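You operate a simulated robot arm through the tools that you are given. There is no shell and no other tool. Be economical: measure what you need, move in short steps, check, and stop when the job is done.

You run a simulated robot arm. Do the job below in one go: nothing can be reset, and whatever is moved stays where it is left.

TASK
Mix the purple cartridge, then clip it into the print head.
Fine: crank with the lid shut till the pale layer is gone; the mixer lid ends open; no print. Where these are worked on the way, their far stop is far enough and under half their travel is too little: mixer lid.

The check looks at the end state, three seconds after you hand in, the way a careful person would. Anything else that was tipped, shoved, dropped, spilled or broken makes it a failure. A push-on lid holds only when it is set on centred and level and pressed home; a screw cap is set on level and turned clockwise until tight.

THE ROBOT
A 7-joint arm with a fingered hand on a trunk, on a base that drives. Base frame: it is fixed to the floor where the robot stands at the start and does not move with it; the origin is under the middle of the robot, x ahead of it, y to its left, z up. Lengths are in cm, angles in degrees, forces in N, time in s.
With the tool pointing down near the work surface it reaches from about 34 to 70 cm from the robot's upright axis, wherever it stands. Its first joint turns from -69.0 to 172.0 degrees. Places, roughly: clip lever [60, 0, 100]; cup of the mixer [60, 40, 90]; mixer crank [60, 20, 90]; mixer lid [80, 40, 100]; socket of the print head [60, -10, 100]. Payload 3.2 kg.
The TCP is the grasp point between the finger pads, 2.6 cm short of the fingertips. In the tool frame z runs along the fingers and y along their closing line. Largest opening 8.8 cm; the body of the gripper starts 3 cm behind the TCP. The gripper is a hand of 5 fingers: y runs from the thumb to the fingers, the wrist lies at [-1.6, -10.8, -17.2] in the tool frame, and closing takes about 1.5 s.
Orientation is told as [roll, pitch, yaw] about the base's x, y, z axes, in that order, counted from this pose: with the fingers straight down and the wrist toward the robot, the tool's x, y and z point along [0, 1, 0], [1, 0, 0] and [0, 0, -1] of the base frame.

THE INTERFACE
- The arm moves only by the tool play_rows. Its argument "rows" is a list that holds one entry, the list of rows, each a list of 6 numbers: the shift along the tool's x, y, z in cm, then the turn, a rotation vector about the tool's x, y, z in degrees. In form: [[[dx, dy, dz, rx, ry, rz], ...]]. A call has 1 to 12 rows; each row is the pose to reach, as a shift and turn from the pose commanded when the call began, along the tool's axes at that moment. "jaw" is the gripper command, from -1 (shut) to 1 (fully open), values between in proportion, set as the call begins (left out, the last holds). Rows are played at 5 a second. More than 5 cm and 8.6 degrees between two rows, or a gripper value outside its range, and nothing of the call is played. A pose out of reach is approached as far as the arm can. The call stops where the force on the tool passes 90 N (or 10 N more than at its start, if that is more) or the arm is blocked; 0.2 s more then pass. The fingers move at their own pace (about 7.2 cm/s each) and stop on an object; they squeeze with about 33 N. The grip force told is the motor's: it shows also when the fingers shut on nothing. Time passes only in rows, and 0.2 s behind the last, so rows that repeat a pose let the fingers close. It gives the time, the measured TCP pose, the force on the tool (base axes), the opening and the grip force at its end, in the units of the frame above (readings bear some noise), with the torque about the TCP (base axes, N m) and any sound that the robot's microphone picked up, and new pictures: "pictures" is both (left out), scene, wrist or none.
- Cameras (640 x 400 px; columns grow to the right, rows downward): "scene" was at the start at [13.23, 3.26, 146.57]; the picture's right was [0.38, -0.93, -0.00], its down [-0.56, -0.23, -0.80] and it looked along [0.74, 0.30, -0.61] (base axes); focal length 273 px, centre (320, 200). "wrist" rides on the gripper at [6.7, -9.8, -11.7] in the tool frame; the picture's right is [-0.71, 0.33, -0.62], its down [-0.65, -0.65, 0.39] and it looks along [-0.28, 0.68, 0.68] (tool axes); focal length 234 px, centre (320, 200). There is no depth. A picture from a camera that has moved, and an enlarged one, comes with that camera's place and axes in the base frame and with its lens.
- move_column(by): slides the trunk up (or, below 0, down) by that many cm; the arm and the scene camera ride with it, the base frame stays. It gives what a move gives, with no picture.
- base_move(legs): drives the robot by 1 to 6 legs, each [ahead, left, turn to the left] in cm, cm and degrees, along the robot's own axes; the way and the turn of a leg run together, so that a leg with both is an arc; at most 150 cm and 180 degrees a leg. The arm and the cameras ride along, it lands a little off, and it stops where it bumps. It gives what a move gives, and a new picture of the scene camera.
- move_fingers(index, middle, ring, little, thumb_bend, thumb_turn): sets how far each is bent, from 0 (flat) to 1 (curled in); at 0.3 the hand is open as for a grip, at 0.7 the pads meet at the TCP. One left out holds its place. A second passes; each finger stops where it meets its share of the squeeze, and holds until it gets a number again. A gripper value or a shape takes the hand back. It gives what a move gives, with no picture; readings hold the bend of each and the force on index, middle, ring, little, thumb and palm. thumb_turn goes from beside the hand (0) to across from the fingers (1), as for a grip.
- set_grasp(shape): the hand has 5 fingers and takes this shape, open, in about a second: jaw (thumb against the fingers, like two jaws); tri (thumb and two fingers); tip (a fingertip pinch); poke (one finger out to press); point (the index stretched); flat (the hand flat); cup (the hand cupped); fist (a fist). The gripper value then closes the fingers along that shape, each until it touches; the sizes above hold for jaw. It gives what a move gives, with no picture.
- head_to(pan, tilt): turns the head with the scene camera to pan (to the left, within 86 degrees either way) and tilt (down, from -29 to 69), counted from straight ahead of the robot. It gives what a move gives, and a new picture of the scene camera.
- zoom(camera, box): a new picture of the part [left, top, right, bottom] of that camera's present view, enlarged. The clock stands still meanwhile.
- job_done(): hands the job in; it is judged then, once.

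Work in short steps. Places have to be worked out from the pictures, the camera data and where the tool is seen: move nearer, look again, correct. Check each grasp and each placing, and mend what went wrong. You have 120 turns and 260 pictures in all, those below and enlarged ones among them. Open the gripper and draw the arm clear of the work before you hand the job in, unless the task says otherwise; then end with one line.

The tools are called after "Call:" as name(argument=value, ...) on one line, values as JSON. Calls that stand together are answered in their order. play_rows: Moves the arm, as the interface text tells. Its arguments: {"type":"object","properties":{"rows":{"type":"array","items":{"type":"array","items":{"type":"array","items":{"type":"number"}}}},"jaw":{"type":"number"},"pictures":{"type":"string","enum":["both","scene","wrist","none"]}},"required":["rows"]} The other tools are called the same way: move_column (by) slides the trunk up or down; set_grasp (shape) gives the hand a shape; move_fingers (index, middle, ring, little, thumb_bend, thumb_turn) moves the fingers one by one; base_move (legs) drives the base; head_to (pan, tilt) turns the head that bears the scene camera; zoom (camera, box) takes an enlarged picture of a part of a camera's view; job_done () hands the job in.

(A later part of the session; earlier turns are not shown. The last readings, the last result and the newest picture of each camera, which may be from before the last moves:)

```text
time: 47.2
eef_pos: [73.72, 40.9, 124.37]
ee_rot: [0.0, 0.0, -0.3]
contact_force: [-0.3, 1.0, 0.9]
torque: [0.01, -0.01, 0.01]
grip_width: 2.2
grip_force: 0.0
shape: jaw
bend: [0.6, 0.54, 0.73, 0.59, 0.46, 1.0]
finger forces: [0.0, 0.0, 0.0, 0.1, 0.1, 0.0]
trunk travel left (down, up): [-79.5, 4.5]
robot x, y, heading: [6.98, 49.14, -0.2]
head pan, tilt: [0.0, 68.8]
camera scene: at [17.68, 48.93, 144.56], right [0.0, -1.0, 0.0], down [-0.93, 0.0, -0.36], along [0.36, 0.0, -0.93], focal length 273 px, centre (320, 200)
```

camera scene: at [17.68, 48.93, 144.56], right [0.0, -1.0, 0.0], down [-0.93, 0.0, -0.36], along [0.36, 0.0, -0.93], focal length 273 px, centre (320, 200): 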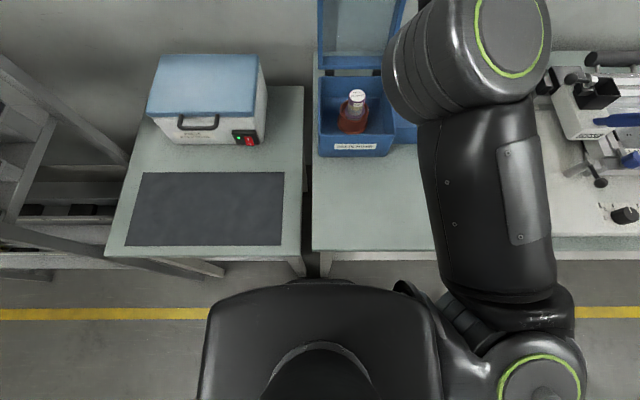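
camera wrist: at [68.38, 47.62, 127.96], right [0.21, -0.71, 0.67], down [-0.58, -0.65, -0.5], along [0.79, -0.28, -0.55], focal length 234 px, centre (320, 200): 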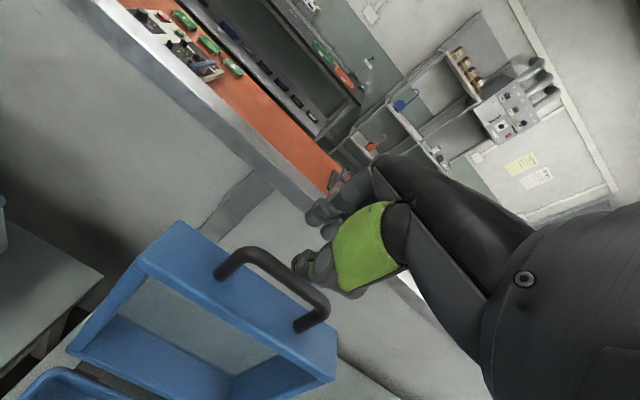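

There are about 6 cm free before the table edge; I drive 4 cm ahead, first drawing the hand back a bit.

Call:
play_rows(rows=[[[0, -3, 0, 0, 0, 0], [0, -6, 0, 0, 0, 0], [0, -6, 0, 0, 0, 0]]], jaw=0.4, pictures="none")

Call:
base_move(legs=[[4, 5, 0]])

Call:
head_to(pan=0, tilt=35)

```text
time: 48.0
eef_pos: [66.54, 42.23, 124.38]
ee_rot: [-0.7, -0.3, -0.2]
contact_force: [-0.5, 2.0, 1.3]
torque: [-0.16, -0.07, -0.04]
grip_width: 6.16
grip_force: 0.1
shape: jaw
bend: [0.41, 0.35, 0.71, 0.4, 0.08, 0.99]
finger forces: [0.0, 0.1, 0.0, 0.1, 0.0, 0.0]
out of reach, approached as far as the arm can: row 1
trunk travel left (down, up): [-79.5, 4.5]
robot x, y, heading: [7.07, 48.98, -0.2]
head pan, tilt: [0.0, 68.8]
```

```text
time: 49.0
eef_pos: [70.33, 46.01, 123.72]
ee_rot: [-0.2, 0.2, -0.3]
contact_force: [0.2, 0.6, 0.0]
torque: [-0.06, 0.02, -0.04]
grip_width: 6.14
grip_force: 0.2
shape: jaw
bend: [0.41, 0.35, 0.71, 0.4, 0.08, 0.99]
finger forces: [0.1, 0.0, 0.0, 0.1, 0.0, 0.1]
trunk travel left (down, up): [-79.5, 4.5]
robot x, y, heading: [9.56, 53.58, -0.3]
head pan, tilt: [0.0, 68.8]
camera scene: at [20.75, 53.97, 144.53], right [0.0, -1.0, 0.0], down [-0.93, 0.0, -0.36], along [0.36, -0.01, -0.93], focal length 273 px, centre (320, 200)
```

scene: 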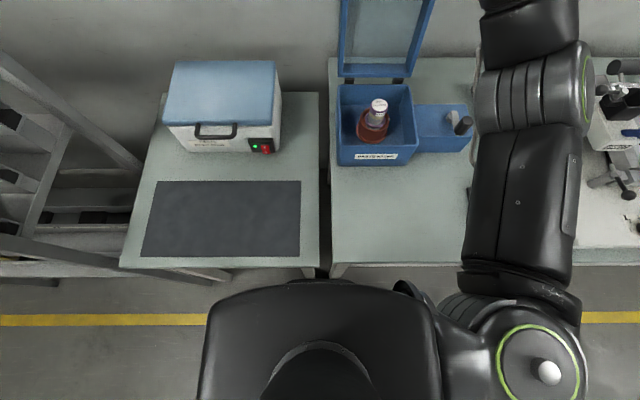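

```text
time: 50.0
eef_pos: [70.06, 45.56, 124.08]
ee_rot: [0.0, 0.0, -0.3]
contact_force: [0.3, -0.2, -0.3]
torque: [0.02, -0.01, -0.01]
grip_width: 6.13
grip_force: 0.0
shape: jaw
bend: [0.41, 0.35, 0.71, 0.4, 0.08, 0.99]
finger forces: [0.0, 0.1, 0.0, 0.1, 0.1, 0.1]
trunk travel left (down, up): [-79.5, 4.5]
robot x, y, heading: [9.64, 53.11, -0.3]
head pan, tilt: [0.0, 35.0]
camera scene: at [23.53, 53.48, 148.91], right [0.0, -1.0, 0.0], down [-0.57, 0.0, -0.82], along [0.82, 0.0, -0.57], focal length 273 px, centre (320, 200)
```

scene: 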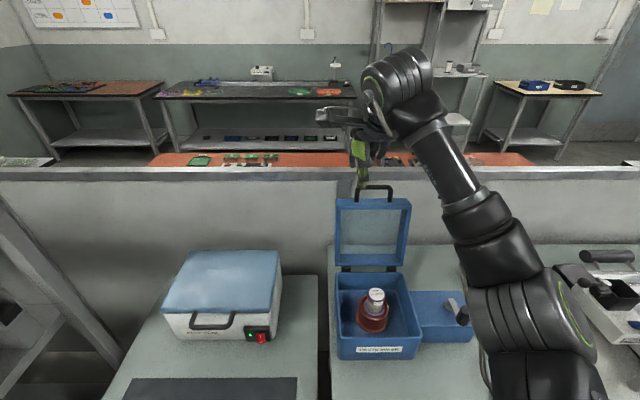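

Now I approach again above the bar, with 10° forward tilt.

Call:
play_rows(rows=[[[-2.6, 2, 0, 0, 0, 0], [-5.3, 4, 0, -4, 0, 0], [-5.3, 6.5, 2, -8, 0, 0], [-5.3, 8.7, 4, -10, 0, 0], [-5.3, 8.7, 5.6, -10, 0, 0], [-5.3, 8.7, 5.6, -10, 0, 0]]], pictures="none")

Call:
zoom(camera="wrist", box=[180, 150, 400, 330])

```text
time: 51.4
eef_pos: [78.86, 40.08, 118.52]
ee_rot: [0.1, -10.0, -0.2]
contact_force: [-0.1, 0.0, -0.5]
torque: [-0.01, -0.03, 0.0]
grip_width: 6.17
grip_force: 0.1
shape: jaw
bend: [0.41, 0.35, 0.71, 0.4, 0.08, 0.99]
finger forces: [0.0, 0.0, 0.0, 0.0, 0.1, 0.1]
trunk travel left (down, up): [-79.5, 4.5]
robot x, y, heading: [9.54, 53.48, -0.1]
head pan, tilt: [0.0, 35.0]
```

```text
2.22 times, centred on (290, 240) of wrist
camera zoom: at [67.24, 46.89, 128.37], right [0.21, -0.71, 0.67], down [-0.58, -0.65, -0.5], along [0.79, -0.28, -0.55], focal length 520 px, centre (387, 111)
```

zoom: 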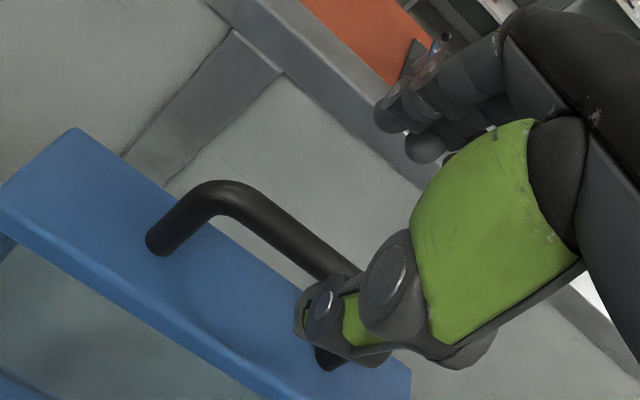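

In reach now, no limit flags. I advance deeper so the bar lies at the TCP.

Call:
play_rows(rows=[[[0, -0.9, 1, 0, 0, 0], [0, -0.9, 2.2, 0, 0, 0], [0, -0.9, 3.4, 0, 0, 0], [0, -0.9, 4.6, 0, 0, 0], [0, -0.9, 4.6, 0, 0, 0]]], pictures="none")

Call:
zoom(camera="wrist", box=[180, 150, 400, 330])

```text
time: 52.6
eef_pos: [78.69, 40.25, 113.65]
ee_rot: [0.0, -10.1, -0.2]
contact_force: [0.5, -0.3, 4.8]
torque: [-0.02, 0.15, -0.04]
grip_width: 6.13
grip_force: 0.1
shape: jaw
bend: [0.41, 0.35, 0.71, 0.4, 0.06, 0.99]
finger forces: [0.0, 0.0, 0.0, 0.0, 4.9, 0.1]
trunk travel left (down, up): [-79.5, 4.5]
robot x, y, heading: [9.13, 53.36, -0.5]
head pan, tilt: [0.0, 35.0]
```

```text
2.22 times, centred on (290, 240) of wrist
camera zoom: at [67.03, 46.91, 123.62], right [0.21, -0.71, 0.67], down [-0.58, -0.65, -0.5], along [0.79, -0.28, -0.55], focal length 520 px, centre (387, 111)
```

zoom: 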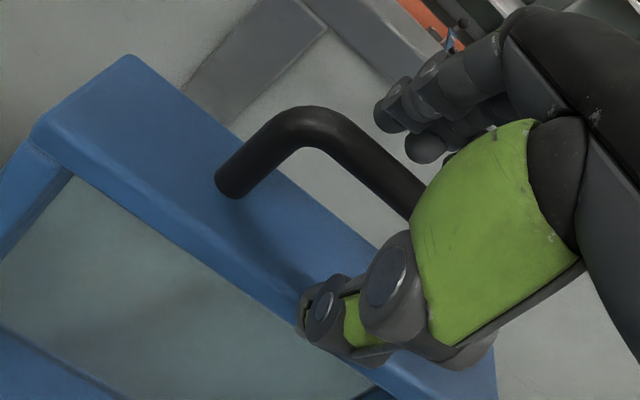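

The thumb just touches the lid edge; I back off 0.4 cm and close to a snug cage.

Call:
play_rows(rows=[[[0, 0, -0.4, 0, 0, 0], [0, 0, -0.4, 0, 0, 0], [0, 0, -0.4, 0, 0, 0], [0, 0, -0.4, 0, 0, 0], [0, 0, -0.4, 0, 0, 0]]], jaw=-0.6, pictures="none")

Call:
zoom(camera="wrist", box=[180, 150, 400, 330])

```text
time: 53.8
eef_pos: [78.56, 40.21, 113.96]
ee_rot: [0.1, -10.0, -0.3]
contact_force: [0.0, 0.7, 0.8]
torque: [0.04, 0.0, 0.03]
grip_width: 1.78
grip_force: 0.1
shape: jaw
bend: [0.62, 0.57, 0.73, 0.61, 0.48, 1.0]
finger forces: [0.1, 0.0, 0.1, 0.0, 0.0, 0.1]
trunk travel left (down, up): [-79.5, 4.5]
robot x, y, heading: [9.29, 53.25, -0.4]
head pan, tilt: [0.0, 35.0]
```

```text
2.22 times, centred on (290, 240) of wrist
camera zoom: at [67.04, 46.9, 123.92], right [0.22, -0.71, 0.67], down [-0.58, -0.65, -0.5], along [0.79, -0.28, -0.55], focal length 520 px, centre (387, 111)
```

zoom: 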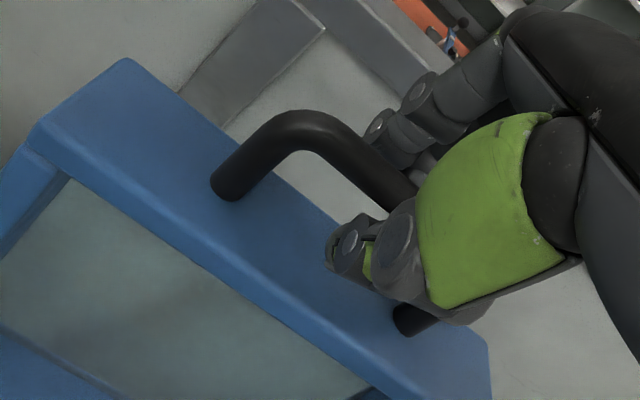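

The bar is caged without force. I pull along the arc past vertical.

Call:
play_rows(rows=[[[0, -1.3, -0.5, 0, 0, 0], [0, -2.65, -1.0, 0, 0, 0], [0, -4, -1.35, 0, 0, 0], [0, -5.3, -1.6, 0, 0, 0], [0, -6.6, -1.75, 0, 0, 0], [0, -8, -1.85, 0, 0, 0], [0, -8, -1.85, 0, 0, 0]]])

```text
time: 55.4
eef_pos: [70.26, 40.35, 114.37]
ee_rot: [0.0, -10.0, -0.3]
contact_force: [0.3, -1.1, 0.7]
torque: [-0.01, 0.01, -0.03]
grip_width: 1.79
grip_force: 0.2
shape: jaw
bend: [0.61, 0.57, 0.73, 0.61, 0.48, 1.0]
finger forces: [0.6, 0.0, 0.0, 0.0, 0.0, 0.1]
trunk travel left (down, up): [-79.5, 4.5]
robot x, y, heading: [9.5, 53.35, -0.1]
head pan, tilt: [0.0, 35.0]
camera scene: at [23.53, 53.46, 148.92], right [0.0, -1.0, 0.0], down [-0.57, 0.0, -0.82], along [0.82, 0.0, -0.57], focal length 273 px, centre (320, 200)
camera wrist: at [58.68, 47.07, 124.34], right [0.22, -0.71, 0.67], down [-0.58, -0.65, -0.5], along [0.79, -0.28, -0.55], focal length 234 px, centre (320, 200)
```

scene: 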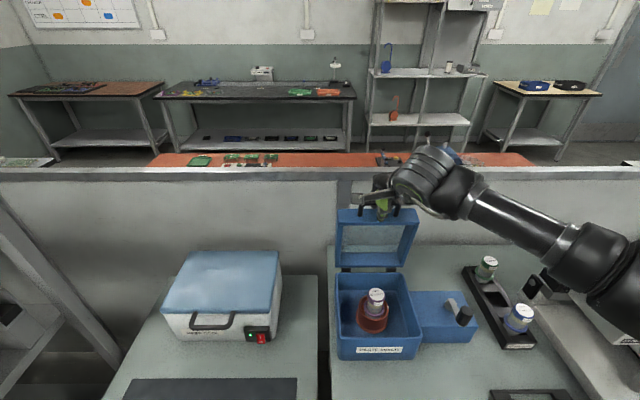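
wrist: 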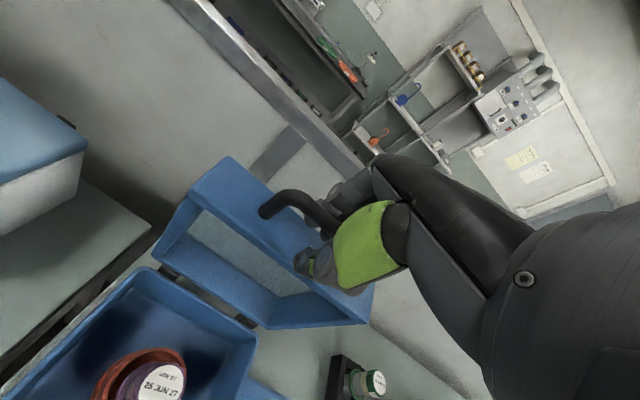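

The lid follows nearly without force. I now grip the bar firmly and carry on along the arc to about 45°.

Call:
play_rows(rows=[[[0, 0, 0, 0, 0, 0], [0, 0, 0, 0, 0, 0], [0, 0, 0, 0, 0, 0], [0, -1.6, -0.05, 0, 0, 0], [0, -3.15, 0.02, 0, 0, 0], [0, -4.7, 0.2, 0, 0, 0], [0, -6.24, 0.54, 0, 0, 0], [0, -7.8, 1, 0, 0, 0], [0, -9.25, 1.48, 0, 0, 0], [0, -12.1, 2.8, 0, 0, 0], [0, -14.76, 4.47, 0, 0, 0], [0, -14.76, 4.47, 0, 0, 0]]], jaw=-1)

```text
time: 58.0
eef_pos: [56.28, 40.34, 107.64]
ee_rot: [-0.1, -10.2, -0.2]
contact_force: [-5.7, 1.9, 6.3]
torque: [-0.52, -0.35, 0.1]
grip_width: 0.0
grip_force: 32.6
shape: jaw
bend: [0.71, 0.7, 0.71, 0.57, 0.81, 1.0]
finger forces: [8.9, 2.1, 6.0, 7.3, 24.2, 0.0]
trunk travel left (down, up): [-79.5, 4.5]
robot x, y, heading: [9.4, 52.85, -0.2]
head pan, tilt: [0.0, 35.0]
camera scene: at [23.14, 53.53, 148.96], right [0.0, -1.0, 0.0], down [-0.57, 0.0, -0.82], along [0.82, 0.0, -0.57], focal length 273 px, centre (320, 200)
camera wrist: at [44.7, 47.07, 117.55], right [0.21, -0.71, 0.67], down [-0.58, -0.65, -0.5], along [0.79, -0.28, -0.55], focal length 234 px, centre (320, 200)
```

scene: 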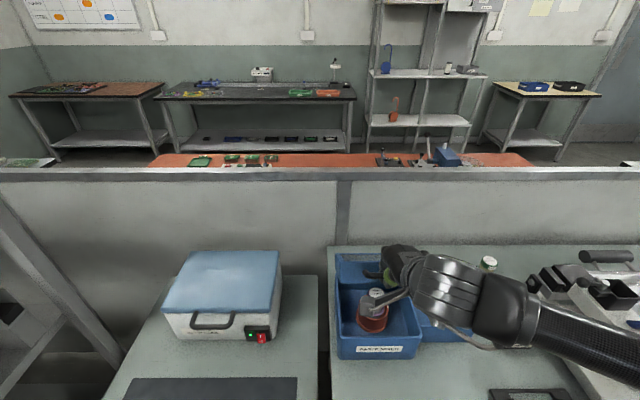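
wrist: 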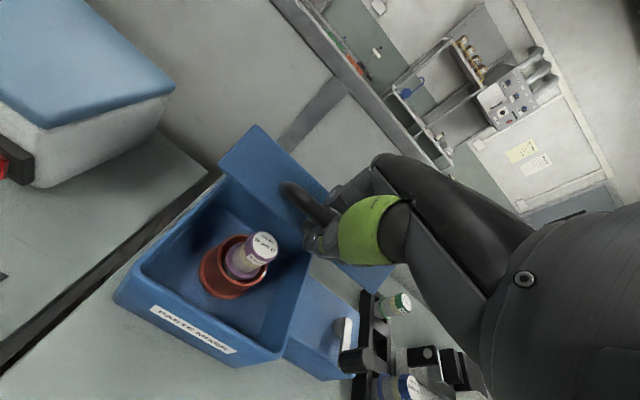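

The lid is about half-way. I continue to lower it along the arc.

Call:
play_rows(rows=[[[0, -1.2, 1.1, 0, 0, 0], [0, -2.3, 2.2, 0, 0, 0], [0, -3.4, 3.4, 0, 0, 0], [0, -4.4, 4.6, 0, 0, 0], [0, -5.3, 5.9, 0, 0, 0], [0, -6.1, 7.2, 0, 0, 0], [0, -6.1, 7.2, 0, 0, 0]]])

```text
time: 59.6
eef_pos: [51.51, 40.37, 99.86]
ee_rot: [0.0, -10.4, -0.3]
contact_force: [-40.4, -4.3, 15.2]
torque: [-0.42, -0.54, 0.05]
grip_width: 0.01
grip_force: 33.6
shape: jaw
bend: [0.71, 0.7, 0.71, 0.53, 0.79, 1.0]
finger forces: [0.2, 0.0, 7.0, 7.9, 33.8, 0.0]
out of reach, approached as far as the arm can: row 5, 6, 7
trunk travel left (down, up): [-79.5, 4.5]
robot x, y, heading: [9.7, 53.26, -0.3]
head pan, tilt: [0.0, 35.0]
camera scene: at [21.82, 53.37, 149.08], right [-0.01, -1.0, 0.0], down [-0.56, 0.0, -0.83], along [0.83, 0.0, -0.56], focal length 273 px, centre (320, 200)
camera wrist: at [40.01, 47.1, 109.69], right [0.21, -0.71, 0.67], down [-0.57, -0.65, -0.5], along [0.79, -0.28, -0.54], focal length 234 px, centre (320, 200)
```

scene: 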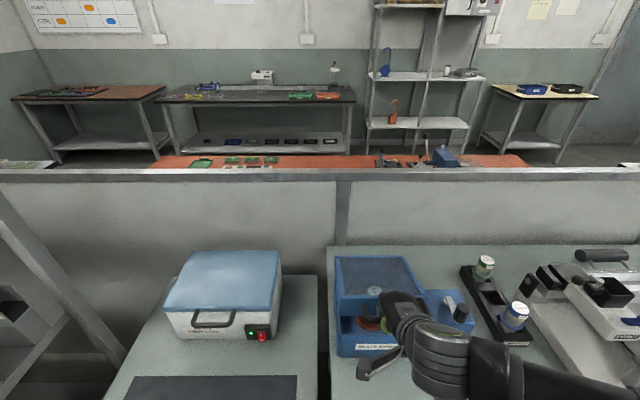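
wrist: 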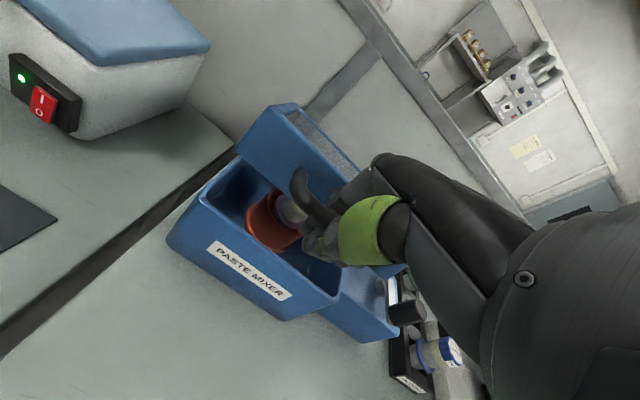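

There is a 40 N load and the arm nears its inner limit. I loosen the grip to relax, and look how the lid stays.

Call:
play_rows(rows=[[[0, 0, 0, 0, 0, 0], [0, 0, 0, 0, 0, 0], [0, 0, 0, 0, 0, 0]]], jaw=-0.3)

Call:
zoom(camera="wrist", box=[160, 90, 420, 330])

```text
time: 60.4
eef_pos: [51.87, 40.37, 99.88]
ee_rot: [0.1, -10.6, -0.2]
contact_force: [-35.5, -3.7, 15.5]
torque: [-0.36, -0.69, -0.56]
grip_width: 2.42
grip_force: 0.1
shape: jaw
bend: [0.6, 0.74, 0.74, 0.54, 0.41, 1.0]
finger forces: [5.2, 22.0, 11.6, 8.7, 0.1, 0.0]
trunk travel left (down, up): [-79.5, 4.5]
robot x, y, heading: [9.6, 53.45, -0.3]
head pan, tilt: [0.0, 35.0]
camera scene: at [21.98, 53.41, 149.08], right [-0.01, -1.0, 0.0], down [-0.56, 0.0, -0.83], along [0.83, 0.0, -0.56], focal length 273 px, centre (320, 200)
camera wrist: at [40.19, 47.12, 109.74], right [0.21, -0.71, 0.67], down [-0.57, -0.65, -0.5], along [0.79, -0.28, -0.54], focal length 234 px, centre (320, 200)
```

scene: 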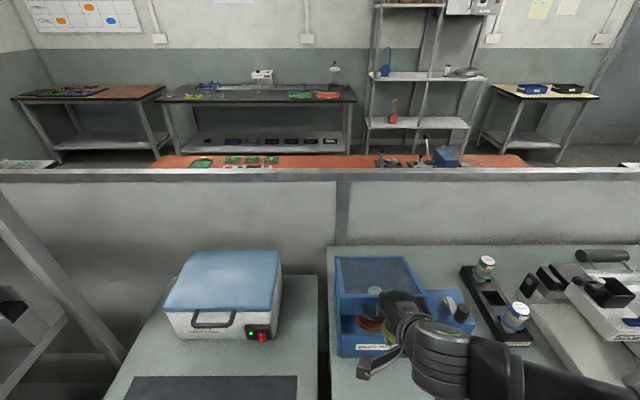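
wrist: 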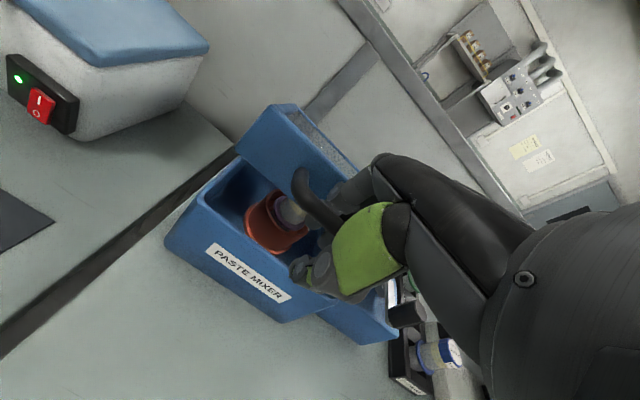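

```text
1.67 times, centred on (290, 210) of wrist
camera zoom: at [40.19, 47.12, 109.74], right [0.21, -0.71, 0.67], down [-0.57, -0.65, -0.5], along [0.79, -0.28, -0.54], focal length 390 px, centre (370, 183)
```

zoom: 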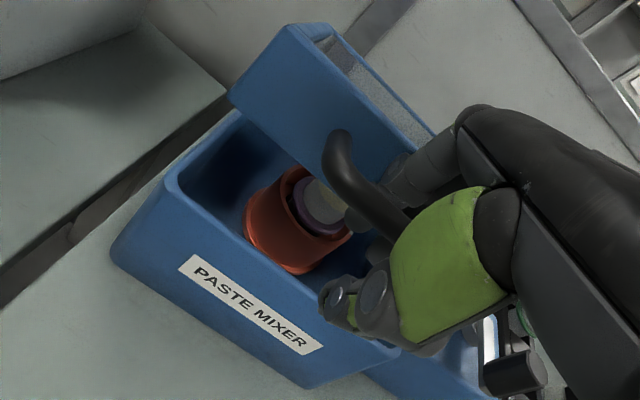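

The fingers are wedged between bar and lid front. I ease back, open slightly and withdraw upward; the lid can then be pressed down from the top.

Call:
play_rows(rows=[[[0, -0.8, 0, 0, 0, 0], [0, -1, -1, 0, 0, 0], [0, -1, -2.5, 0, 0, 0], [0, -1, -5, 0, 0, 0], [0, -1, -9, 0, 0, 0], [0, -1, -9, 0, 0, 0]]], jaw=0)

```text
time: 61.8
eef_pos: [52.2, 40.45, 108.67]
ee_rot: [-0.1, -9.9, -0.2]
contact_force: [0.1, 0.0, 0.6]
torque: [0.0, 0.03, -0.02]
grip_width: 4.37
grip_force: 0.0
shape: jaw
bend: [0.5, 0.42, 0.73, 0.48, 0.34, 1.0]
finger forces: [0.0, 0.1, 0.0, 0.0, 0.1, 0.0]
out of reach, approached as far as the arm can: row 1, 2, 3, 4, 5, 6
trunk travel left (down, up): [-79.5, 4.5]
robot x, y, heading: [9.43, 53.64, -0.1]
head pan, tilt: [0.0, 35.0]
camera scene: at [23.69, 53.42, 148.9], right [0.0, -1.0, 0.0], down [-0.57, 0.0, -0.82], along [0.82, 0.0, -0.57], focal length 273 px, centre (320, 200)
camera wrist: at [40.59, 47.29, 118.67], right [0.22, -0.71, 0.67], down [-0.58, -0.65, -0.5], along [0.79, -0.28, -0.55], focal length 234 px, centre (320, 200)
```

scene: 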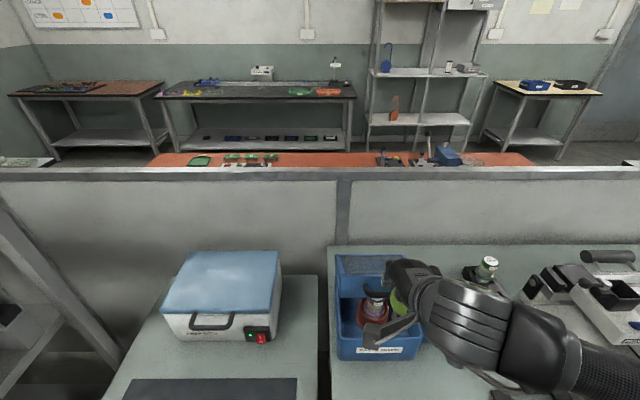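
wrist: 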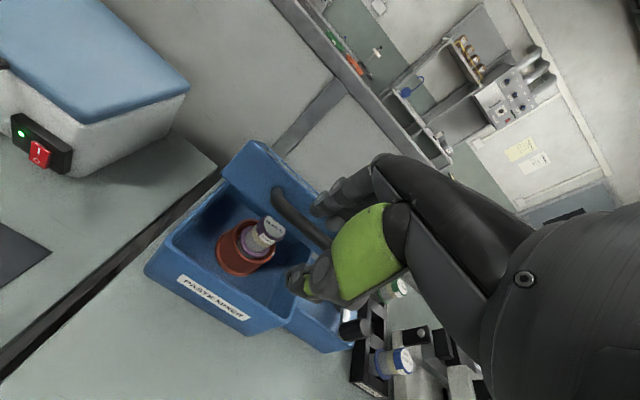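

The lid stays where it is left (hinge friction), about half-way. I withdraw fully upward, then will press it down from above with closed fingertips.

Call:
play_rows(rows=[[[0, 0.7, -4, 0, 0, 0], [0, 1.4, -8, 3, 0, 0], [0, 2.1, -12, 7, 0, 0], [0, 6, -13, 10, 0, 0], [0, 10, -14, 10, 0, 0], [0, 11.5, -14, 10, 0, 0], [0, 11.5, -14, 10, 0, 0]]], jaw=0)

Call:
zoom(camera="scene", box=[310, 220, 490, 390])

```text
time: 63.4
eef_pos: [60.91, 40.4, 124.37]
ee_rot: [0.0, 0.0, -0.2]
contact_force: [0.5, 0.0, 0.8]
torque: [0.0, 0.0, 0.04]
grip_width: 4.34
grip_force: 0.0
shape: jaw
bend: [0.5, 0.42, 0.73, 0.48, 0.34, 1.0]
finger forces: [0.1, 0.0, 0.0, 0.0, 0.0, 0.0]
trunk travel left (down, up): [-79.5, 4.5]
robot x, y, heading: [9.16, 53.07, -0.2]
head pan, tilt: [0.0, 35.0]
camera scene: at [23.47, 53.44, 148.93], right [0.0, -1.0, 0.0], down [-0.57, 0.0, -0.82], along [0.82, 0.0, -0.57], focal length 273 px, centre (320, 200)
camera wrist: at [51.18, 47.13, 136.27], right [0.33, -0.71, 0.62], down [-0.66, -0.65, -0.39], along [0.68, -0.28, -0.68], focal length 234 px, centre (320, 200)
```

scene: 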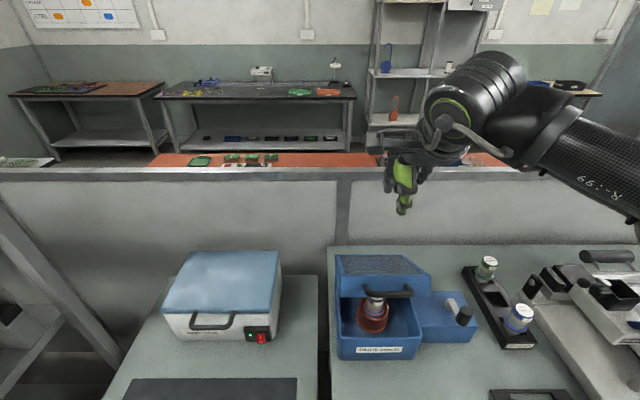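
wrist: 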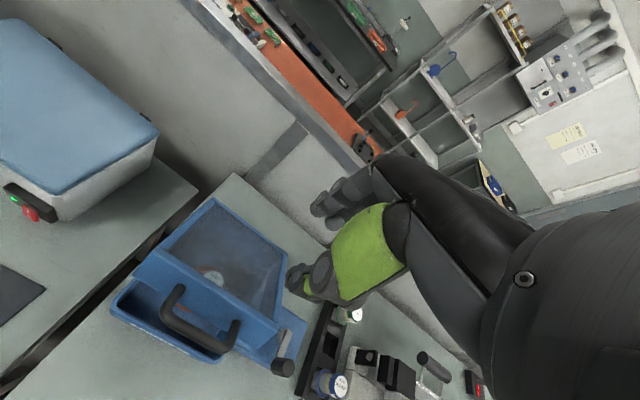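

```text
2.35 times, centred on (400, 305) of scene
camera zoom: at [23.47, 53.44, 148.93], right [0.0, -1.0, 0.0], down [-0.57, 0.0, -0.82], along [0.82, 0.0, -0.57], focal length 643 px, centre (132, -47)
```

zoom: 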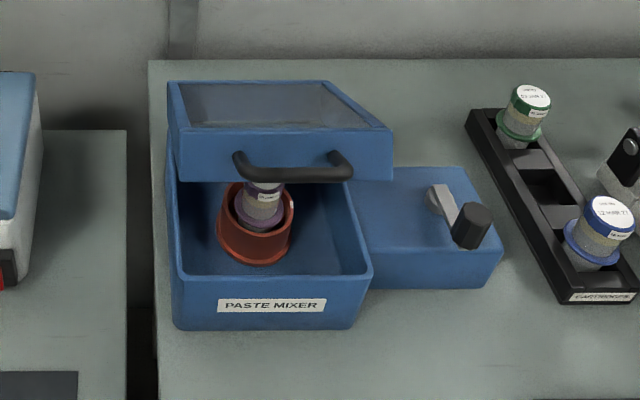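

Good view: lid front edge at about (60, 40.4, 105). I close the fingers to a pinch and lower onto the lid just behind its front edge.

Call:
play_rows(rows=[[[0, 0.5, 4, 0, 0, 0], [0, 0.5, 8, 0, 0, 0], [0, 0.5, 12, 0, 0, 0], [0, 0.4, 16, 0, 0, 0], [0, 0, 18, 0, 0, 0], [0, -0.6, 19.5, 0, 0, 0], [0, -1.4, 21, 0, 0, 0], [0, -2.2, 22.5, 0, 0, 0], [0, -2.8, 24, 0, 0, 0], [0, -2.8, 24, 0, 0, 0]]], jaw=-1)

Call:
zoom(camera="scene", box=[310, 220, 490, 390])

```text
time: 65.6
eef_pos: [58.05, 40.27, 100.51]
ee_rot: [0.0, -0.1, -0.4]
contact_force: [0.2, -0.1, -1.1]
torque: [0.02, 0.01, -0.02]
grip_width: 0.01
grip_force: 33.7
shape: jaw
bend: [0.7, 0.7, 0.3, 0.7, 0.84, 1.0]
finger forces: [0.0, 0.0, 0.1, 0.1, 0.0, 0.1]
trunk travel left (down, up): [-79.5, 4.5]
robot x, y, heading: [9.65, 53.53, -0.4]
head pan, tilt: [0.0, 35.0]
camera scene: at [23.46, 53.46, 148.93], right [0.0, -1.0, 0.0], down [-0.57, 0.0, -0.82], along [0.82, 0.0, -0.57], focal length 273 px, centre (320, 200)
camera wrist: at [48.36, 46.97, 112.35], right [0.33, -0.71, 0.62], down [-0.66, -0.65, -0.39], along [0.68, -0.28, -0.68], focal length 234 px, centre (320, 200)
```

scene: 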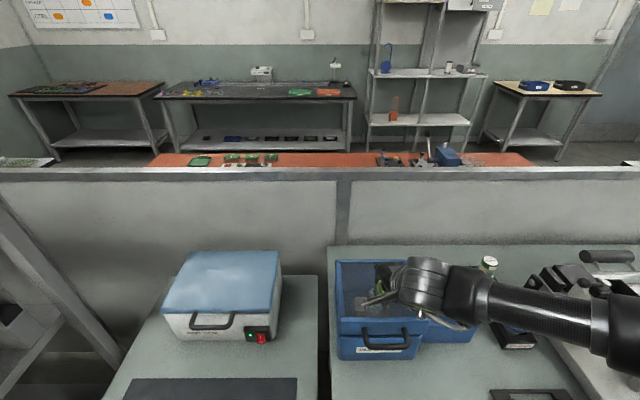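
wrist: 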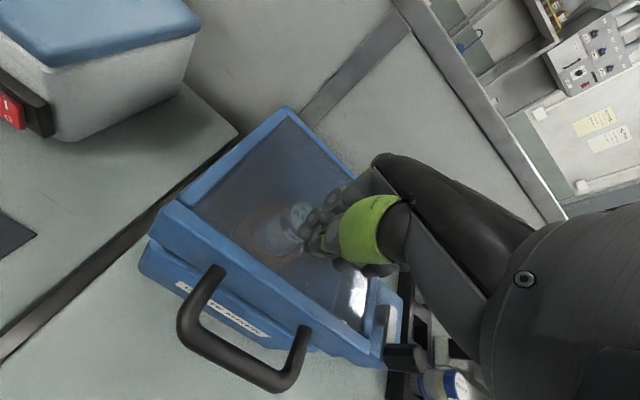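

```text
2.35 times, centred on (400, 305) of scene
camera zoom: at [23.46, 53.46, 148.93], right [0.0, -1.0, 0.0], down [-0.57, 0.0, -0.82], along [0.82, 0.0, -0.57], focal length 643 px, centre (132, -47)
```

zoom: 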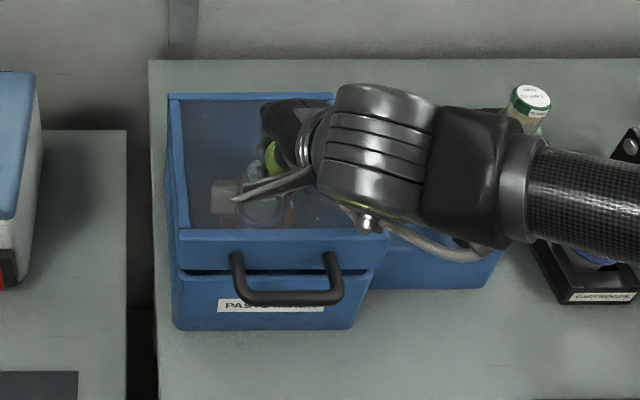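

Nearly shut; the lid fell ahead of the fingers. I press down a little further to close it fully.

Call:
play_rows(rows=[[[0, -0.8, 1, 0, 0, 0], [0, -1.4, 2, 0, 0, 0], [0, -1.6, 3, 0, 0, 0], [0, -1.6, 4, 0, 0, 0], [0, -1.6, 4.5, 0, 0, 0]]], pictures="none")

Call:
zoom(camera="scene", box=[310, 220, 490, 390])

```text
time: 66.7
eef_pos: [57.87, 40.66, 98.77]
ee_rot: [-0.1, -4.1, 0.2]
contact_force: [-4.5, -1.7, 28.3]
torque: [-0.19, 0.18, 0.0]
grip_width: 0.0
grip_force: 33.2
shape: jaw
bend: [0.7, 0.7, 0.3, 0.7, 0.84, 1.0]
finger forces: [0.0, 0.0, 0.1, 0.0, 0.0, 0.0]
trunk travel left (down, up): [-79.5, 4.5]
robot x, y, heading: [9.5, 53.51, -0.1]
head pan, tilt: [0.0, 35.0]
stopped in row 5: the force on the tool passed its limit at 99 N (the readings are from after the stop); the commanded pose is now the measured one
```

```text
2.35 times, centred on (400, 305) of scene
camera zoom: at [22.93, 53.51, 148.92], right [-0.01, -1.0, 0.0], down [-0.57, 0.0, -0.82], along [0.82, 0.0, -0.57], focal length 643 px, centre (132, -47)
```

zoom: 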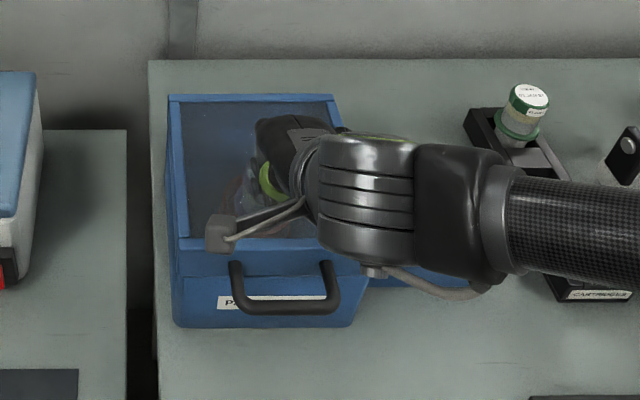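

Solid contact: the lid is shut. I raise the hand and look at the lid and the crank.

Call:
play_rows(rows=[[[0, 0, -3, 2, 0, 0], [0, 0, -7, 4, 0, 0], [-4, 0, -10, 4, 0, 0], [-8, 0, -12, 4, 0, 0], [-8, 0, -12, 4, 0, 0]]], pictures="none", jaw=0)

Call:
head_to(pan=-12, tilt=45)

Call:
zoom(camera="scene", box=[230, 120, 430, 300])

Call:
zoom(camera="wrist", box=[0, 0, 640, 400])

```text
time: 67.9
eef_pos: [57.41, 32.55, 110.48]
ee_rot: [-0.1, 0.8, 0.0]
contact_force: [-0.5, -0.4, 1.3]
torque: [0.0, 0.0, 0.02]
grip_width: 4.38
grip_force: 0.0
shape: jaw
bend: [0.5, 0.42, 0.73, 0.48, 0.34, 1.0]
finger forces: [0.0, 0.1, 0.0, 0.0, 0.0, 0.0]
trunk travel left (down, up): [-79.5, 4.5]
robot x, y, heading: [9.22, 53.47, -0.3]
head pan, tilt: [0.0, 35.0]
```

```text
time: 68.6
eef_pos: [57.25, 32.35, 110.26]
ee_rot: [-0.2, 0.8, -0.1]
contact_force: [-0.5, 0.7, 0.0]
torque: [0.02, 0.01, 0.0]
grip_width: 4.36
grip_force: 0.1
shape: jaw
bend: [0.5, 0.42, 0.73, 0.48, 0.34, 1.0]
finger forces: [0.0, 0.1, 0.1, 0.1, 0.0, 0.0]
trunk travel left (down, up): [-79.5, 4.5]
robot x, y, heading: [9.53, 53.42, -0.1]
head pan, tilt: [-12.0, 45.0]
camera scene: at [22.61, 51.74, 147.45], right [-0.21, -0.98, 0.0], down [-0.69, 0.15, -0.71], along [0.69, -0.15, -0.71], focal length 273 px, centre (320, 200)
```

scene: 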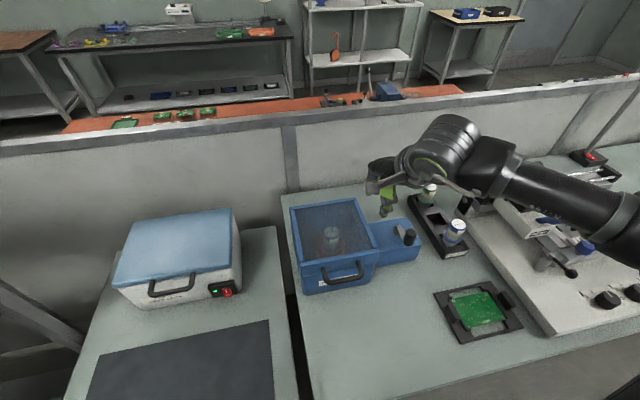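

```text
2.22 times, centred on (330, 210) of scene
camera zoom: at [22.61, 51.74, 147.45], right [-0.21, -0.98, 0.0], down [-0.69, 0.15, -0.71], along [0.69, -0.15, -0.71], focal length 608 px, centre (298, 178)
```

zoom: 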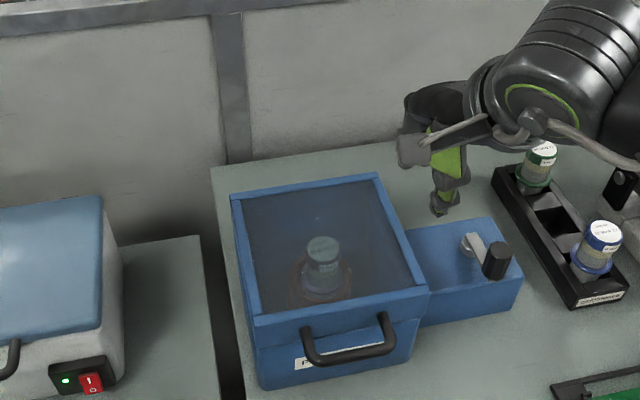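

```text
1.00 times, centred on (320, 200) of wrist (not enlarged: the box is as wide or as high as the picture)
camera zoom: at [47.78, 39.13, 122.35], right [0.34, -0.71, 0.62], down [-0.66, -0.65, -0.38], along [0.67, -0.28, -0.69], focal length 234 px, centre (320, 200)
```

zoom: 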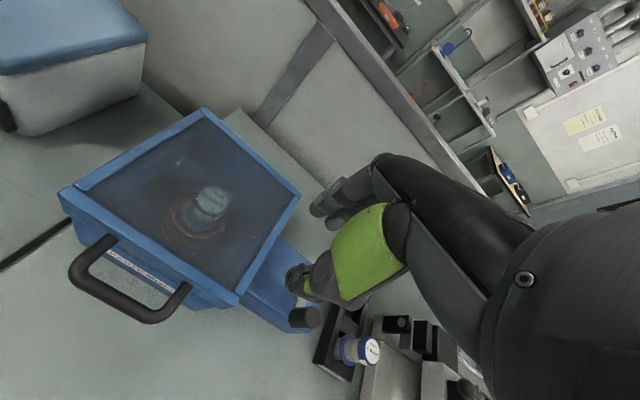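

Lid is shut and the cartridge is visible through the window. I drive back right by 22 cm and bring the hand above the crank knob for a close look.

Call:
base_move(legs=[[0, -22, 0]])

Call:
play_rows(rows=[[[4, 0, 0, 0, 0, 0], [8, 0, 0, 0, 0, 0], [12, 0, 0, 0, 0, 0], [12, 0, 2, 0, 0, 0], [12, 0, 2, 0, 0, 0]]])

Call:
zoom(camera="wrist", box=[160, 150, 400, 350])

Call:
zoom(camera="scene", box=[240, 130, 440, 280])

```text
time: 70.3
eef_pos: [57.36, 10.44, 110.36]
ee_rot: [-0.2, 0.9, 0.3]
contact_force: [0.0, -1.4, -0.1]
torque: [0.01, 0.02, 0.01]
grip_width: 4.36
grip_force: 0.1
shape: jaw
bend: [0.5, 0.42, 0.73, 0.48, 0.34, 1.0]
finger forces: [0.1, 0.1, 0.0, 0.0, 0.0, 0.0]
trunk travel left (down, up): [-79.5, 4.5]
robot x, y, heading: [9.36, 31.3, 0.3]
head pan, tilt: [-12.0, 45.0]
camera scene: at [22.57, 29.56, 147.45], right [-0.21, -0.98, 0.0], down [-0.69, 0.15, -0.71], along [0.69, -0.15, -0.71], focal length 273 px, centre (320, 200)
```

scene: 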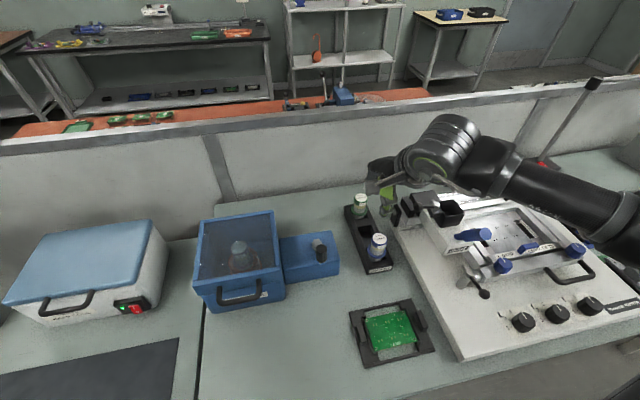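

```text
time: 71.5
eef_pos: [57.47, 22.39, 108.5]
ee_rot: [-0.1, 0.7, 0.3]
contact_force: [-1.0, -0.2, -0.6]
torque: [-0.01, 0.03, -0.02]
grip_width: 4.38
grip_force: 0.0
shape: jaw
bend: [0.5, 0.42, 0.73, 0.48, 0.34, 1.0]
finger forces: [0.0, 0.1, 0.1, 0.0, 0.0, 0.0]
trunk travel left (down, up): [-79.5, 4.5]
robot x, y, heading: [9.39, 31.36, -0.2]
head pan, tilt: [-12.0, 45.0]
camera scene: at [22.55, 29.58, 147.45], right [-0.21, -0.98, 0.0], down [-0.69, 0.15, -0.71], along [0.69, -0.15, -0.71], focal length 273 px, centre (320, 200)
camera wrist: at [47.82, 29.09, 120.39], right [0.34, -0.7, 0.62], down [-0.66, -0.65, -0.38], along [0.67, -0.28, -0.69], focal length 234 px, centre (320, 200)
```

scene: 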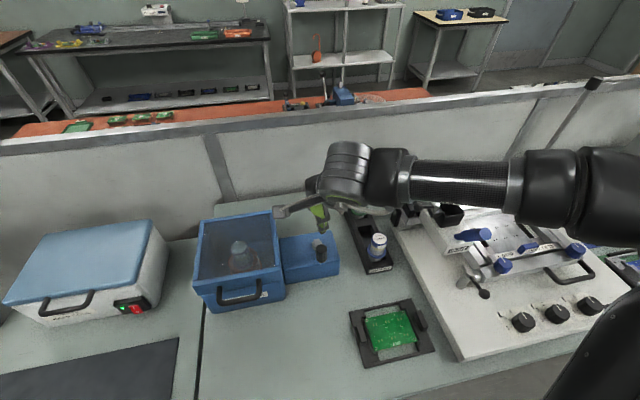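
wrist: 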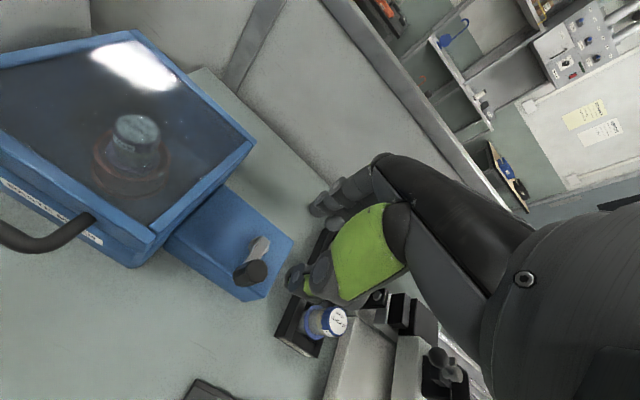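

```text
2.00 times, centred on (280, 250) of wrist
camera zoom: at [47.82, 29.09, 120.39], right [0.34, -0.7, 0.62], down [-0.66, -0.65, -0.38], along [0.67, -0.28, -0.69], focal length 468 px, centre (400, 100)
```

zoom: 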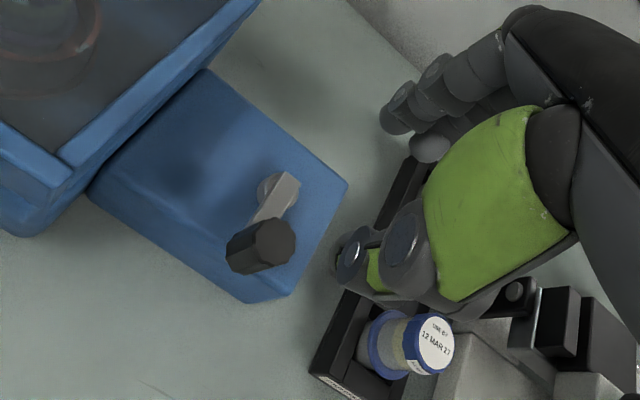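

```text
2.67 times, centred on (340, 205) of scene
camera zoom: at [22.55, 29.58, 147.45], right [-0.21, -0.98, 0.0], down [-0.69, 0.15, -0.71], along [0.69, -0.15, -0.71], focal length 729 px, centre (267, 187)
```

zoom: 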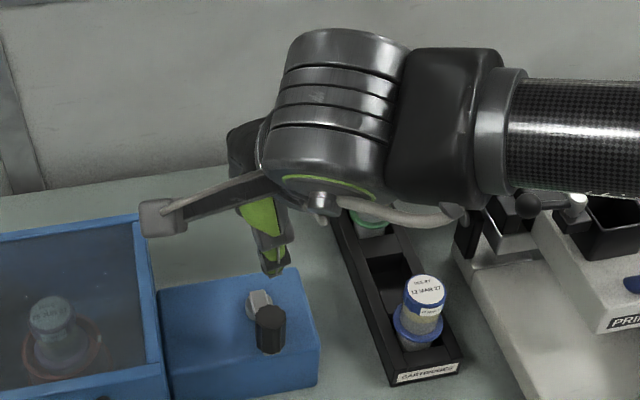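

Knob top ≈(57.5, 21.7, 96), hub ≈(62.2, 21.8): crank radius ≈4.5. I lower the hand to just above the knob and check alignment.

Call:
play_rows(rows=[[[-0.7, 0, 3, -0.7, 0, 0], [-0.7, 0, 6.5, -0.7, 0, 0], [-0.7, 0, 9, -0.7, 0, 0], [-0.7, 0, 9, -0.7, 0, 0]]], jaw=0.25, pictures="none")

Call:
zoom(camera="wrist", box=[200, 150, 400, 320])

Call:
zoom(camera="scene", box=[260, 160, 380, 290])

```text
time: 72.5
eef_pos: [57.14, 21.61, 99.3]
ee_rot: [-0.1, 0.1, 0.4]
contact_force: [-0.6, -0.6, -0.4]
torque: [0.02, -0.01, 0.03]
grip_width: 5.43
grip_force: 0.0
shape: jaw
bend: [0.45, 0.38, 0.72, 0.43, 0.09, 0.99]
finger forces: [0.0, 0.0, 0.1, 0.1, 0.0, 0.0]
trunk travel left (down, up): [-79.5, 4.5]
robot x, y, heading: [9.61, 31.08, 0.2]
head pan, tilt: [-12.0, 45.0]
```

```text
2.35 times, centred on (300, 235) of wrist
camera zoom: at [47.47, 28.24, 111.15], right [0.34, -0.7, 0.62], down [-0.65, -0.65, -0.39], along [0.68, -0.28, -0.68], focal length 551 px, centre (367, 118)
```

zoom: 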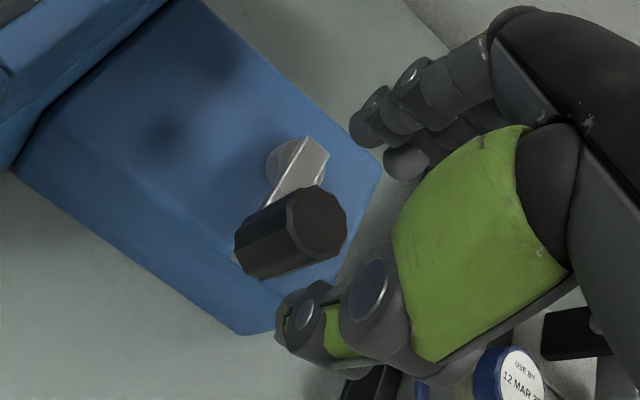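

```text
3.08 times, centred on (320, 225) of scene
camera zoom: at [22.55, 29.54, 147.45], right [-0.21, -0.98, 0.0], down [-0.69, 0.15, -0.71], along [0.69, -0.15, -0.71], focal length 841 px, centre (320, 123)
```

zoom: 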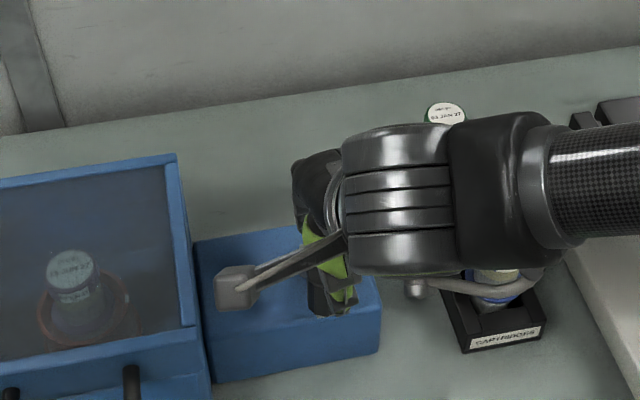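

Aligned within 0.3 cm. I lower onto the knob and grip it.

Call:
play_rows(rows=[[[0.2, 0.35, 1.2, 0, 0, 0], [0.2, 0.35, 2.4, 0, 0, 0], [0.2, 0.35, 3.6, 0, 0, 0], [0.2, 0.35, 3.6, 0, 0, 0]]], pictures="none")

Call:
play_rows(rows=[[[0, 0, 0, 0, 0, 0], [0, 0, 0, 0, 0, 0], [0, 0, 0, 0, 0, 0], [0, 0, 0, 0, 0, 0], [0, 0, 0, 0, 0, 0], [0, 0, 0, 0, 0, 0], [0, 0, 0, 0, 0, 0]]], jaw=-1, pictures="none")

Call:
zoom(camera="wrist", box=[200, 150, 400, 320])

```text
time: 73.5
eef_pos: [57.63, 21.88, 95.78]
ee_rot: [-0.2, 0.1, 0.3]
contact_force: [0.0, -0.8, -0.2]
torque: [0.0, 0.01, -0.02]
grip_width: 5.45
grip_force: 0.1
shape: jaw
bend: [0.45, 0.38, 0.72, 0.43, 0.09, 0.99]
finger forces: [0.1, 0.0, 0.0, 0.0, 0.0, 0.1]
trunk travel left (down, up): [-79.5, 4.5]
robot x, y, heading: [9.76, 31.25, -0.1]
head pan, tilt: [-12.0, 45.0]
```

```text
time: 75.1
eef_pos: [57.54, 21.79, 95.74]
ee_rot: [-0.1, 0.1, 0.3]
contact_force: [-6.1, 1.1, -5.8]
torque: [-0.02, 0.07, -0.01]
grip_width: 1.76
grip_force: 33.0
shape: jaw
bend: [0.65, 0.59, 0.7, 0.69, 0.46, 1.0]
finger forces: [13.4, 9.8, 0.1, 0.1, 29.1, 0.1]
trunk travel left (down, up): [-79.5, 4.5]
robot x, y, heading: [9.47, 31.24, -0.0]
head pan, tilt: [-12.0, 45.0]
```

```text
2.35 times, centred on (300, 235) of wrist
camera zoom: at [47.83, 28.53, 107.56], right [0.34, -0.7, 0.62], down [-0.65, -0.65, -0.39], along [0.68, -0.28, -0.68], focal length 551 px, centre (367, 118)
```

zoom: 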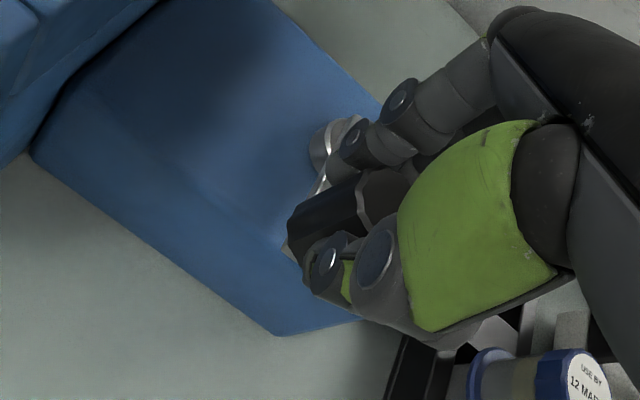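

Knob is gripped. I turn it a first ~60° clockwise, watching force and the path.

Call:
play_rows(rows=[[[1.12, 0.04, 0, 0, 0, 0], [2.19, 0.37, 0, 0, 0, 0], [3.15, 0.96, 0, 0, 0, 0], [3.91, 1.78, 0, 0, 0, 0]]], pictures="none")

Call:
zoom(camera="wrist", box=[200, 150, 400, 320])

```text
time: 76.1
eef_pos: [59.47, 25.98, 95.62]
ee_rot: [-0.2, 0.0, 0.3]
contact_force: [-0.2, 1.8, -1.9]
torque: [0.0, -0.03, 0.01]
grip_width: 1.73
grip_force: 33.1
shape: jaw
bend: [0.65, 0.59, 0.7, 0.69, 0.47, 1.0]
finger forces: [16.2, 11.8, 0.0, 0.1, 27.6, 0.0]
trunk travel left (down, up): [-79.5, 4.5]
robot x, y, heading: [9.5, 31.53, 0.2]
head pan, tilt: [-12.0, 45.0]
```

```text
2.35 times, centred on (300, 235) of wrist
camera zoom: at [49.73, 32.64, 107.53], right [0.34, -0.7, 0.63], down [-0.65, -0.65, -0.39], along [0.68, -0.28, -0.68], focal length 551 px, centre (367, 118)
```

zoom: 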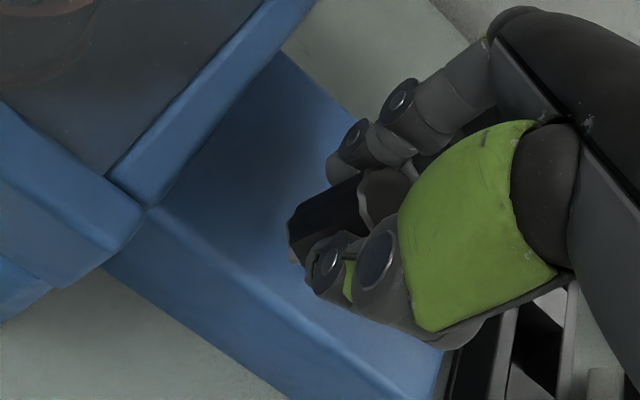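

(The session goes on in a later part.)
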